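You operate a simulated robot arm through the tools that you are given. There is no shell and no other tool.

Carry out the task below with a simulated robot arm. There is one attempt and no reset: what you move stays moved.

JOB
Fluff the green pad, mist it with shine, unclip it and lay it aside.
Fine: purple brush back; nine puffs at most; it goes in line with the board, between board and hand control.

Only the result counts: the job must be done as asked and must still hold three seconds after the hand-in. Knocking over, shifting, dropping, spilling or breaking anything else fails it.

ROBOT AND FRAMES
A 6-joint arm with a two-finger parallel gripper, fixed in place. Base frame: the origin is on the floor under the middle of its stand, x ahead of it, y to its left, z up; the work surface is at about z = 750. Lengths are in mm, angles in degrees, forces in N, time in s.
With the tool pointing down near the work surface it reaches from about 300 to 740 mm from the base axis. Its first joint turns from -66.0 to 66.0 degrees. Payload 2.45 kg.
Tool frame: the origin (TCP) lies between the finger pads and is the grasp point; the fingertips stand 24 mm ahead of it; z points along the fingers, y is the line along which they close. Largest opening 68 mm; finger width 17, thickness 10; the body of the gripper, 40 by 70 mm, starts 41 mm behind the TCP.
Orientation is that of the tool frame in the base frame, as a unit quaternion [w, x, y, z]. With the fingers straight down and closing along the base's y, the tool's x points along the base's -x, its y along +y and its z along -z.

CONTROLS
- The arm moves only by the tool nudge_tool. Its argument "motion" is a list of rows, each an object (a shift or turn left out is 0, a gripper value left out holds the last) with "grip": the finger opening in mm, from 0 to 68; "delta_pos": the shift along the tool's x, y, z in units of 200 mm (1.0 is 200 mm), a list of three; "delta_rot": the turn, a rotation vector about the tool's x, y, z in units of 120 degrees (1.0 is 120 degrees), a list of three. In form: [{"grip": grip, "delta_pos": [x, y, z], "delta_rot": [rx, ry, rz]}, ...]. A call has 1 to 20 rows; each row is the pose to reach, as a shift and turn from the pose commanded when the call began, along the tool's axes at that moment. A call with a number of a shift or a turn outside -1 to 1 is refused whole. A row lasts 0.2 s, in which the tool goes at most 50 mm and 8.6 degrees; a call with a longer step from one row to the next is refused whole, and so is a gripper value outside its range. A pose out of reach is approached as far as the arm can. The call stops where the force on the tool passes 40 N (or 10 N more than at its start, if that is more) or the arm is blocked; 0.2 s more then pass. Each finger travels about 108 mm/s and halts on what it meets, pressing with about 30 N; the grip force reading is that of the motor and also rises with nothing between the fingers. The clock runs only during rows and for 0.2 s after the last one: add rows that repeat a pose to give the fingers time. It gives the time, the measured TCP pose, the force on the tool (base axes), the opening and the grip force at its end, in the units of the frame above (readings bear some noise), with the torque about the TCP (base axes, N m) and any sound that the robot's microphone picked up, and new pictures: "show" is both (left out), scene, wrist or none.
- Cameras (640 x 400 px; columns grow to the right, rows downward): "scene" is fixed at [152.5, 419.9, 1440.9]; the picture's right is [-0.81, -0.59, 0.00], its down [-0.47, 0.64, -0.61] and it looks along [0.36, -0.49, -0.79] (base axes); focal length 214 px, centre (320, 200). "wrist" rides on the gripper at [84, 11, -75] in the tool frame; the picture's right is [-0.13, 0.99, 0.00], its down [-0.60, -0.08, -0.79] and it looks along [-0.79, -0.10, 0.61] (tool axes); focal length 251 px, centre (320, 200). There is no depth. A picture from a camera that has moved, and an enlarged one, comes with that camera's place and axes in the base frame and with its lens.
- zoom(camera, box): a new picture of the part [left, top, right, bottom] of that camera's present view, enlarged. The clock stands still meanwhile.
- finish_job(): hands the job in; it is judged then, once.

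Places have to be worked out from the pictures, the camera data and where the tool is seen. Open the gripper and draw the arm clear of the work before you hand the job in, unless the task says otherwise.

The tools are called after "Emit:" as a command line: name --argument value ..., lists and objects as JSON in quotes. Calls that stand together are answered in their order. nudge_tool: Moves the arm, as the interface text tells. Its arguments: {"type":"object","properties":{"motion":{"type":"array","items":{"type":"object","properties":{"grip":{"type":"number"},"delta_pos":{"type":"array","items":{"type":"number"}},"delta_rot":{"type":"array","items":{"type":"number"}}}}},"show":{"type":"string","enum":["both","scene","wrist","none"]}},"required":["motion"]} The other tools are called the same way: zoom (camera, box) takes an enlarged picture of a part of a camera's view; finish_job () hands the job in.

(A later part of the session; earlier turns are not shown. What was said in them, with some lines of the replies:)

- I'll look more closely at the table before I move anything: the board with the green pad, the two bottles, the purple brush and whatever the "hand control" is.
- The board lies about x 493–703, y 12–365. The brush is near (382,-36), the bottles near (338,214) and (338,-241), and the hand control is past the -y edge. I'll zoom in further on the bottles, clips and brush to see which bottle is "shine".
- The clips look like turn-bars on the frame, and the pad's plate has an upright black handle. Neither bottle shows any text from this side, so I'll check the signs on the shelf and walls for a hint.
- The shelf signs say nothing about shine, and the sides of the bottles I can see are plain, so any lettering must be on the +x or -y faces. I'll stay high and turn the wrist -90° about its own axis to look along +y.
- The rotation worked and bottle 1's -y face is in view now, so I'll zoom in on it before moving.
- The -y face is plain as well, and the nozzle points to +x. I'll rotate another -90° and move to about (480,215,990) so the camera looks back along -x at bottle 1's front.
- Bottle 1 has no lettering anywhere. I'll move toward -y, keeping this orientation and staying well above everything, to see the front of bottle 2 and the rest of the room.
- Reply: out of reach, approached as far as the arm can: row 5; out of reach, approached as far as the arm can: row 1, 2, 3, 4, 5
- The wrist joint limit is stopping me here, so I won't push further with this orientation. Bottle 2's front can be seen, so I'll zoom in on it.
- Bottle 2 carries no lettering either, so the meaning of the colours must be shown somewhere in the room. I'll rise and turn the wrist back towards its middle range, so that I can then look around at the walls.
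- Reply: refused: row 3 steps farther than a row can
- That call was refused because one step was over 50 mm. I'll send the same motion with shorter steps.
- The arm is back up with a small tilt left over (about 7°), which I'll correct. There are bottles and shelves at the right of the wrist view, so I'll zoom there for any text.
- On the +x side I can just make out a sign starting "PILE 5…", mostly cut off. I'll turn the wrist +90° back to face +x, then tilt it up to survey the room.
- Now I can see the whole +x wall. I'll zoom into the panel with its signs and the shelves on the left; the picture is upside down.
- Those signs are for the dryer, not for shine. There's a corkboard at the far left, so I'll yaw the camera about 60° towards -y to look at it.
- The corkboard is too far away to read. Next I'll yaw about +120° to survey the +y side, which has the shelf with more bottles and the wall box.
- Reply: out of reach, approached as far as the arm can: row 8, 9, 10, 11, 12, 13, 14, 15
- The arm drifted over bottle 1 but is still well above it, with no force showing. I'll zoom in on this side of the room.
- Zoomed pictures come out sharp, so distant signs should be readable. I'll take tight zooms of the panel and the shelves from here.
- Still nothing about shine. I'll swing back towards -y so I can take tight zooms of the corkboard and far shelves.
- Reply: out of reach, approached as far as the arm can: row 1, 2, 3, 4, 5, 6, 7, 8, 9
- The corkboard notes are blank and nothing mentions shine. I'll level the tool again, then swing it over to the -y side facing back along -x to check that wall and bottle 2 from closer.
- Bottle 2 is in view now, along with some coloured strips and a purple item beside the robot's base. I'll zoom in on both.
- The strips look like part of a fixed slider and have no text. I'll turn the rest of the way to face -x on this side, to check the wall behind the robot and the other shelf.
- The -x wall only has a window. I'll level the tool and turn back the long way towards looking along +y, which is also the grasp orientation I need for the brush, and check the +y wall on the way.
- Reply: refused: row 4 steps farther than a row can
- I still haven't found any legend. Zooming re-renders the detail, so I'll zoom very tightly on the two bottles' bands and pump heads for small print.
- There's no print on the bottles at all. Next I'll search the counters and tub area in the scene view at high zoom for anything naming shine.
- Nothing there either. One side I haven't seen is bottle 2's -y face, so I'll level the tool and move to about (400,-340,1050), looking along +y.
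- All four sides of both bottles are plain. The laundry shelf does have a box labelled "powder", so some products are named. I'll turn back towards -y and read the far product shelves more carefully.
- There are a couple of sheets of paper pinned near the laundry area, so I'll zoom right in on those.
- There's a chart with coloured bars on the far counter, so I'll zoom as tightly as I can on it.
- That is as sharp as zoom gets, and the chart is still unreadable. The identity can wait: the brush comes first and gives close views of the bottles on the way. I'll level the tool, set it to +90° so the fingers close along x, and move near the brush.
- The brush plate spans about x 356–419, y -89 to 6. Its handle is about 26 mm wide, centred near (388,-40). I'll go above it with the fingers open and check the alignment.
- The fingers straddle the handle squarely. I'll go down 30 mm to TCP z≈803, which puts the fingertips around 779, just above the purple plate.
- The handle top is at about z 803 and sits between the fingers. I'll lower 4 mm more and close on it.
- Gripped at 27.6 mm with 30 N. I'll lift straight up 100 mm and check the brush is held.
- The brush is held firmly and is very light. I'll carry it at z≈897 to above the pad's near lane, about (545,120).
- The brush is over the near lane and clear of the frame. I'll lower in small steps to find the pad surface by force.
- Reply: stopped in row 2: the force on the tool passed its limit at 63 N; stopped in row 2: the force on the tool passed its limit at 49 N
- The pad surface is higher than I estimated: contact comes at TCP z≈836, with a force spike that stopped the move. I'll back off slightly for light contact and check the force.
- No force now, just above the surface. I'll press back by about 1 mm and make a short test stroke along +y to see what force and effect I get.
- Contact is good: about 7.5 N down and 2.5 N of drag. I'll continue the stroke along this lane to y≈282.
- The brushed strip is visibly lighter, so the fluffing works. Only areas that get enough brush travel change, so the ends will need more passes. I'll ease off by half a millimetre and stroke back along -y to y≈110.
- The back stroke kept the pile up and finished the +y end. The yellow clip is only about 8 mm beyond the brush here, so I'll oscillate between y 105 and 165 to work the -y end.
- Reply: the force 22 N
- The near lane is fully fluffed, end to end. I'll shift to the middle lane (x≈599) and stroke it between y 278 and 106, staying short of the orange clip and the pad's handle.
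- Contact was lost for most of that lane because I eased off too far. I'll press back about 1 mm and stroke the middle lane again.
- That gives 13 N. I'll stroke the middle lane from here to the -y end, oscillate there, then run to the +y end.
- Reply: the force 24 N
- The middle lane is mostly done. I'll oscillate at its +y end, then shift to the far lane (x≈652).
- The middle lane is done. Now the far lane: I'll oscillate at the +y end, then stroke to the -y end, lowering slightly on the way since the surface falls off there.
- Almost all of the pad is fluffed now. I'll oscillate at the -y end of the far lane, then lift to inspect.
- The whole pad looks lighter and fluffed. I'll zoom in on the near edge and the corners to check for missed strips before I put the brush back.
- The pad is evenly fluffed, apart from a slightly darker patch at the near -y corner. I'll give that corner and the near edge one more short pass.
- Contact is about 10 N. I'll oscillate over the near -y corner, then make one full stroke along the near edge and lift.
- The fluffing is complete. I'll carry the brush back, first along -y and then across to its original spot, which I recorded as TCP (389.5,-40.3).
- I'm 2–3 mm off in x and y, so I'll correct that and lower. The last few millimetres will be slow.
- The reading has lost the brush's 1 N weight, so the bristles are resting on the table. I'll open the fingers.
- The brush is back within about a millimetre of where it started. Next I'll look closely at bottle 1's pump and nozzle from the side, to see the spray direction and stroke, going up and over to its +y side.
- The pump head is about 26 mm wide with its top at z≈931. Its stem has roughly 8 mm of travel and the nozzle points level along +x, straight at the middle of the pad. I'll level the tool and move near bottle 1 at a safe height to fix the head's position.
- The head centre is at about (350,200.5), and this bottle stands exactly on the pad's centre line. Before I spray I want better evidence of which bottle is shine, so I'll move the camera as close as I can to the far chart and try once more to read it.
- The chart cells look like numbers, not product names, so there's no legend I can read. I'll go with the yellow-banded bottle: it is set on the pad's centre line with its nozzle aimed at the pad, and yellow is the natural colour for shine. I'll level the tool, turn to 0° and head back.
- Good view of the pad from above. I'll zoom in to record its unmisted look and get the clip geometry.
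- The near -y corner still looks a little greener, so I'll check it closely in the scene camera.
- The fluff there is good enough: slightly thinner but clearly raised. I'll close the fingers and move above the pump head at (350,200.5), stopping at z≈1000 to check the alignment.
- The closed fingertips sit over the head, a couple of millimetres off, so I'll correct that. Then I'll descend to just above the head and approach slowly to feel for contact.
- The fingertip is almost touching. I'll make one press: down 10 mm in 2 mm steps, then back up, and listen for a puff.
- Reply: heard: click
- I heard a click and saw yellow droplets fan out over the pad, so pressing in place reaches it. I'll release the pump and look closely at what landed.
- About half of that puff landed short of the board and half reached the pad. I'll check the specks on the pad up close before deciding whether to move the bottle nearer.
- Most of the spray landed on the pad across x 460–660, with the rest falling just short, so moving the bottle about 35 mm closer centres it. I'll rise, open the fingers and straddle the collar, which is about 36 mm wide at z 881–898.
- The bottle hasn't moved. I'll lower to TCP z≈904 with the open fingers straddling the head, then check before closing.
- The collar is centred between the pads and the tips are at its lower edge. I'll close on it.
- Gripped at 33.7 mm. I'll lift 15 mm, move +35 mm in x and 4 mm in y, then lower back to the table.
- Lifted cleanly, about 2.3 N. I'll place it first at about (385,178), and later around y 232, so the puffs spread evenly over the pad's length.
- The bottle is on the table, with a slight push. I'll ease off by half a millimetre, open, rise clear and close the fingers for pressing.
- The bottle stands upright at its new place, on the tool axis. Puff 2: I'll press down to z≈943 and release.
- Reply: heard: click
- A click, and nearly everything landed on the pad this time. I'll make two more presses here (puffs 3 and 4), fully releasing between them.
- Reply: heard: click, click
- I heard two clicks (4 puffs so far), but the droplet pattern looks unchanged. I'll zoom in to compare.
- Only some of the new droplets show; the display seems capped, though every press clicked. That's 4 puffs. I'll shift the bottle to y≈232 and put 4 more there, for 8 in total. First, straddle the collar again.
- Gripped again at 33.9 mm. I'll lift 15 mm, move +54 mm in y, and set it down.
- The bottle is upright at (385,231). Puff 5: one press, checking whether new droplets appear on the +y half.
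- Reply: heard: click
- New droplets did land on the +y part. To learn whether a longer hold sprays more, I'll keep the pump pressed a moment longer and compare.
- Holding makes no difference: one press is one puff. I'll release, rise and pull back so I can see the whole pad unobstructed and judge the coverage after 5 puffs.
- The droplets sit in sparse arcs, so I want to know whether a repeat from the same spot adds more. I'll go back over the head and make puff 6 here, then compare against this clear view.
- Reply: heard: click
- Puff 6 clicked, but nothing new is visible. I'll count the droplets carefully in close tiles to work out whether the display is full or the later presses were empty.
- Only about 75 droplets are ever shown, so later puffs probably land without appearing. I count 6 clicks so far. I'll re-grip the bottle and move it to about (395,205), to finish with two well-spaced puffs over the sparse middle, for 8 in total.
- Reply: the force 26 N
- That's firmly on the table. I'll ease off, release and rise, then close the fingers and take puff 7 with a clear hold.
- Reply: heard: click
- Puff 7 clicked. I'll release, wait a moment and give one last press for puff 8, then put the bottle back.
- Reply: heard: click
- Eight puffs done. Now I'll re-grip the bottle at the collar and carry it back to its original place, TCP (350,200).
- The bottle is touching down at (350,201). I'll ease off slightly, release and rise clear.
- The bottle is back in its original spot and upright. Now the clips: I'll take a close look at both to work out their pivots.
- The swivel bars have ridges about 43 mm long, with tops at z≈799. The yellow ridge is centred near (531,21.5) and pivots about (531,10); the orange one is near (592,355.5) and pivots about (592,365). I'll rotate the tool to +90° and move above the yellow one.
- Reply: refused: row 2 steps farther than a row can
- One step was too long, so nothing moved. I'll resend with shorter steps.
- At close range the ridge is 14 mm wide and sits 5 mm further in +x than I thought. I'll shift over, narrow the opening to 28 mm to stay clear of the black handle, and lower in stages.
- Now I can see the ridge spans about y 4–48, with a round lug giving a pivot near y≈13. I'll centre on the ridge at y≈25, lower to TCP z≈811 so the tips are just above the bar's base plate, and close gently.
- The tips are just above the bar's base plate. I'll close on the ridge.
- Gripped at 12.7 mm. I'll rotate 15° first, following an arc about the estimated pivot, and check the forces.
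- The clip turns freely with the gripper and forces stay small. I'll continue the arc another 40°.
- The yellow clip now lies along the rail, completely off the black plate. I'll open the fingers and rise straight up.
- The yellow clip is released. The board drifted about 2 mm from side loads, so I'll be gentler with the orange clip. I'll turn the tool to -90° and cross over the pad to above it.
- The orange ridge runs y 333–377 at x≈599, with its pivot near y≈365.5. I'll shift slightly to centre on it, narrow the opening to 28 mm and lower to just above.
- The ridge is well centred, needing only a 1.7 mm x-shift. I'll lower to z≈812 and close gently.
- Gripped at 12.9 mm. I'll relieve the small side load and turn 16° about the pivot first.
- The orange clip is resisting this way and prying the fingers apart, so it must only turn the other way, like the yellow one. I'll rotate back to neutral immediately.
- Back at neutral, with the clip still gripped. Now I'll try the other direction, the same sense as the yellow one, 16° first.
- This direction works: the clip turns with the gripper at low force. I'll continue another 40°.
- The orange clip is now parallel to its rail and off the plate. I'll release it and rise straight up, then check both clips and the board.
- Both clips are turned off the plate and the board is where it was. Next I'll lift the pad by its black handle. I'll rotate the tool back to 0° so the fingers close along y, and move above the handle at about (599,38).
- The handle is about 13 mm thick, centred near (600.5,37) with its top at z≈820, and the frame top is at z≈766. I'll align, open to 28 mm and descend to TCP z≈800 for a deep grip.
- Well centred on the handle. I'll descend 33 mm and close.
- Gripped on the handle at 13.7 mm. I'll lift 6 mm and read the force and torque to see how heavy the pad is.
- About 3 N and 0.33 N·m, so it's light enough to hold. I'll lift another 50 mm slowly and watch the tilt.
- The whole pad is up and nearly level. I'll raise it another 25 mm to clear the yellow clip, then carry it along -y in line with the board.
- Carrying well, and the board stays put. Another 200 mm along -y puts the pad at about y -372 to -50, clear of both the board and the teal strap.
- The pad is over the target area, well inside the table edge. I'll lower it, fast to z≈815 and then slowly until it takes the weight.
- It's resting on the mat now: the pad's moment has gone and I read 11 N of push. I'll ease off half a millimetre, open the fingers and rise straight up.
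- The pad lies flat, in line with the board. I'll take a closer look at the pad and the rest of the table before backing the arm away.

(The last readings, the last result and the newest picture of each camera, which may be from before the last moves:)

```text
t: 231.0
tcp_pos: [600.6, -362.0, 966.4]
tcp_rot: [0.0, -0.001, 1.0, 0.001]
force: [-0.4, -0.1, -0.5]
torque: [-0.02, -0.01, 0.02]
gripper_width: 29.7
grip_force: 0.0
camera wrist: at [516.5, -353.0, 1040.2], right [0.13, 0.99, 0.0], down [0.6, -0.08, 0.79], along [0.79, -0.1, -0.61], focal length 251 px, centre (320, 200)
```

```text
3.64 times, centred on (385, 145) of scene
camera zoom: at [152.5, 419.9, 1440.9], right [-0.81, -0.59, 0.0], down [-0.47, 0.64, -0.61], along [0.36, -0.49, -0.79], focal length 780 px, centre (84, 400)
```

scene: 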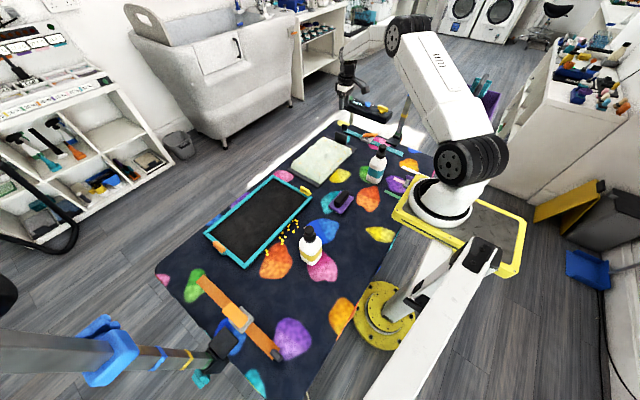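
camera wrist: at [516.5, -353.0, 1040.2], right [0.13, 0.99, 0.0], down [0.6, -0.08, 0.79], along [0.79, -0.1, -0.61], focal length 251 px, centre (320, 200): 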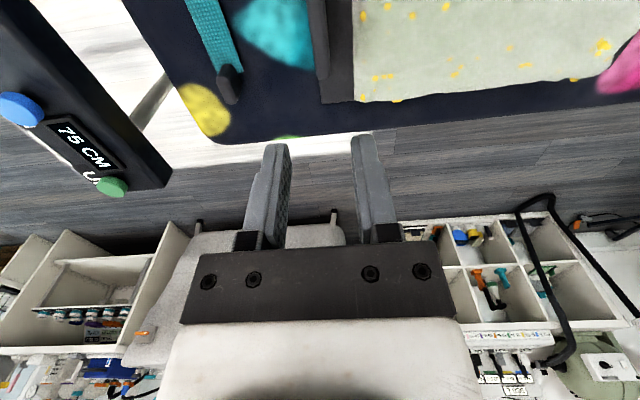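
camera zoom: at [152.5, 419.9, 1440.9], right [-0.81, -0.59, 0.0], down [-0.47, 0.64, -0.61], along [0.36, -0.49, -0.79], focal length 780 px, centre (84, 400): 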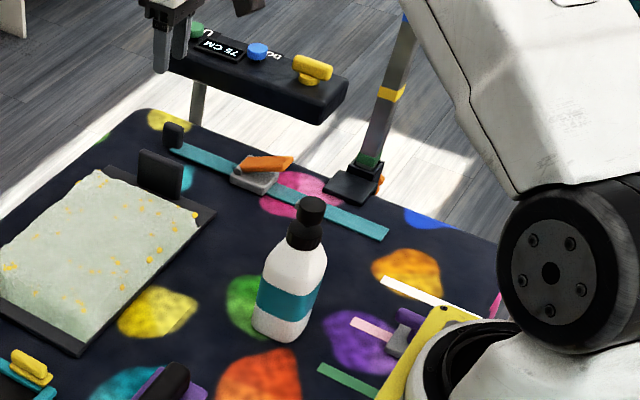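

Everything is in place: pad laid flat and in line, brush and bottles upright at their spots, clips open, board unmoved. I'll open the gripper fully and draw the arm up and back to a clear position.

Emit:
nudge_tool --motion '[{"grip": 68, "delta_pos": [0, 0, -0.2]}, {"grip": 68, "delta_pos": [0, 0, -0.4]}, {"grip": 68, "delta_pos": [0, 0, -0.6]}, {"grip": 68, "delta_pos": [0.1, 0.15, -0.75]}, {"grip": 68, "delta_pos": [0.2, 0.3, -0.85]}, {"grip": 68, "delta_pos": [0.35, 0.45, -0.9]}, {"grip": 68, "delta_pos": [0.5, 0.6, -0.9]}, {"grip": 68, "delta_pos": [0.6, 0.78, -0.9]}, {"grip": 68, "delta_pos": [0.7, 0.95, -0.9]}]' --show "none"

Emit:
nudge_tool --motion '[{"grip": 68, "delta_pos": [0, 0.2, 0]}, {"grip": 68, "delta_pos": [0, 0.4, 0]}, {"grip": 68, "delta_pos": [0, 0.6, 0]}, {"grip": 68, "delta_pos": [0, 0.8, 0]}, {"grip": 68, "delta_pos": [0, 0.9, 0]}]' --show "both"

Emit:
zoom --camera "scene" --box '[180, 90, 420, 280]'

```text
t: 233.0
tcp_pos: [462.3, -176.0, 1144.9]
tcp_rot: [0.001, 0.0, 1.0, 0.001]
force: [0.8, 0.2, -0.5]
torque: [-0.02, -0.04, 0.0]
gripper_width: 68.0
grip_force: 0.0
```

```text
t: 234.2
tcp_pos: [461.4, 7.1, 1148.2]
tcp_rot: [0.0, 0.0, 1.0, 0.001]
force: [0.5, 1.4, 0.1]
torque: [0.0, -0.01, 0.0]
gripper_width: 67.8
grip_force: 0.1
camera wrist: at [376.4, 16.7, 1221.0], right [0.13, 0.99, 0.0], down [0.6, -0.08, 0.79], along [0.79, -0.1, -0.61], focal length 251 px, centre (320, 200)
```

scene: 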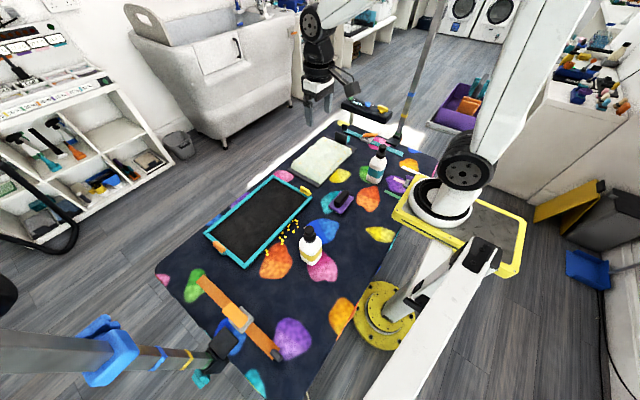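
wrist: 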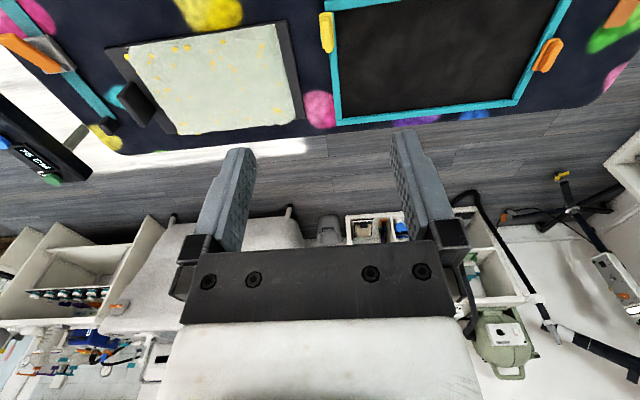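

```text
2.11 times, centred on (300, 185) of scene
camera zoom: at [152.5, 419.9, 1440.9], right [-0.81, -0.59, 0.0], down [-0.47, 0.64, -0.61], along [0.36, -0.49, -0.79], focal length 452 px, centre (362, 232)
```

zoom: 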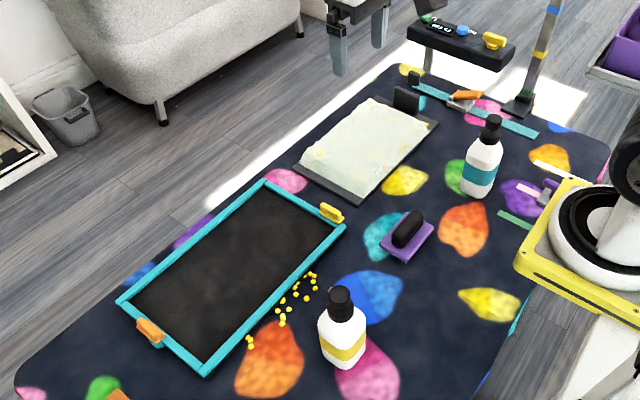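

One last check: I'll zoom from above to confirm the pad is aligned with the board and sits between it and the hand control.

Emit:
zoom --camera "wrist" --box '[90, 10, 320, 150]'

Emit:
zoom --camera "wrist" --box '[0, 0, 640, 200]'

```text
2.78 times, centred on (205, 80) of wrist
camera zoom: at [376.4, 16.7, 1221.0], right [0.13, 0.99, 0.0], down [0.6, -0.08, 0.79], along [0.79, -0.1, -0.61], focal length 700 px, centre (640, 534)
```

zoom: 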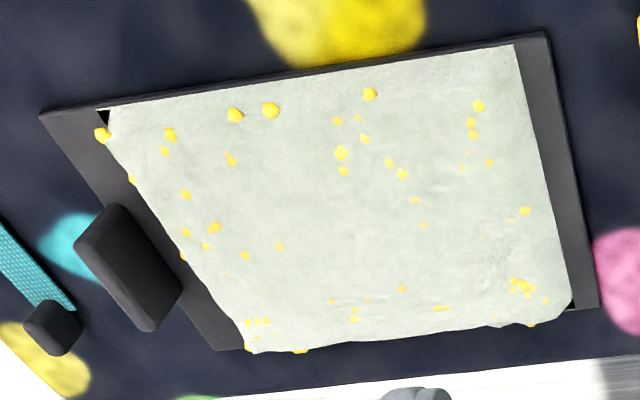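

```text
1.00 times, centred on (320, 100) of wrist (not enlarged: the box is as wide or as high as the picture)
camera zoom: at [376.4, 16.7, 1221.0], right [0.13, 0.99, 0.0], down [0.6, -0.08, 0.79], along [0.79, -0.1, -0.61], focal length 251 px, centre (320, 300)
```

zoom: 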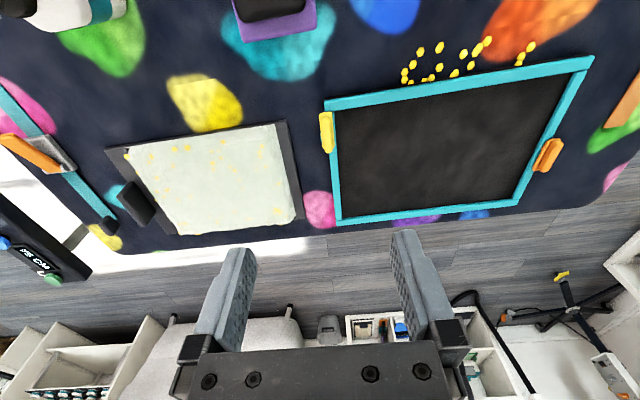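

The pad lies square, x about 512 along its near edge and y from -372 to -55, in line with the board and between it and the hand control. The pile is evenly fluffed and the yellow mist shows across it. The arm is clear with the gripper open, so I'm handing the job in.

Emit:
finish_job

```text
The job is handed in.
```

I fluffed, misted and unclipped the pad, laid it aside and handed the job in. The main doubt is whether I misted it with the right bottle.

- **Fluffing:** I brushed the whole pad with the purple brush, and the pile rose evenly, a little thinner at one corner. The brush is back within about a millimetre of where it was.
- **Misting:** I used the yellow-banded bottle and gave 8 puffs, counted by clicks, so within the limit of nine. I found no label or legend anywhere naming shine. I chose this bottle because it stood in line with the pad, with its nozzle aimed at it. The last few puffs showed no new droplets, so I can't confirm they added any mist.
- **Overspray:** Some droplets from the first puff and a few from a later one landed on the mat just short of the board and are still there. I moved the bottle closer for the later puffs, then put it back in its original place.
- **Unclipping:** Both clips are turned clear of the pad. The board shifted by about 2 mm at one point and ended up back where it started, as far as I can see.
- **Laying aside:** The pad lies flat and in line with the board, between it and the hand control, about 55 mm from the board. The arm is clear and the gripper is open.
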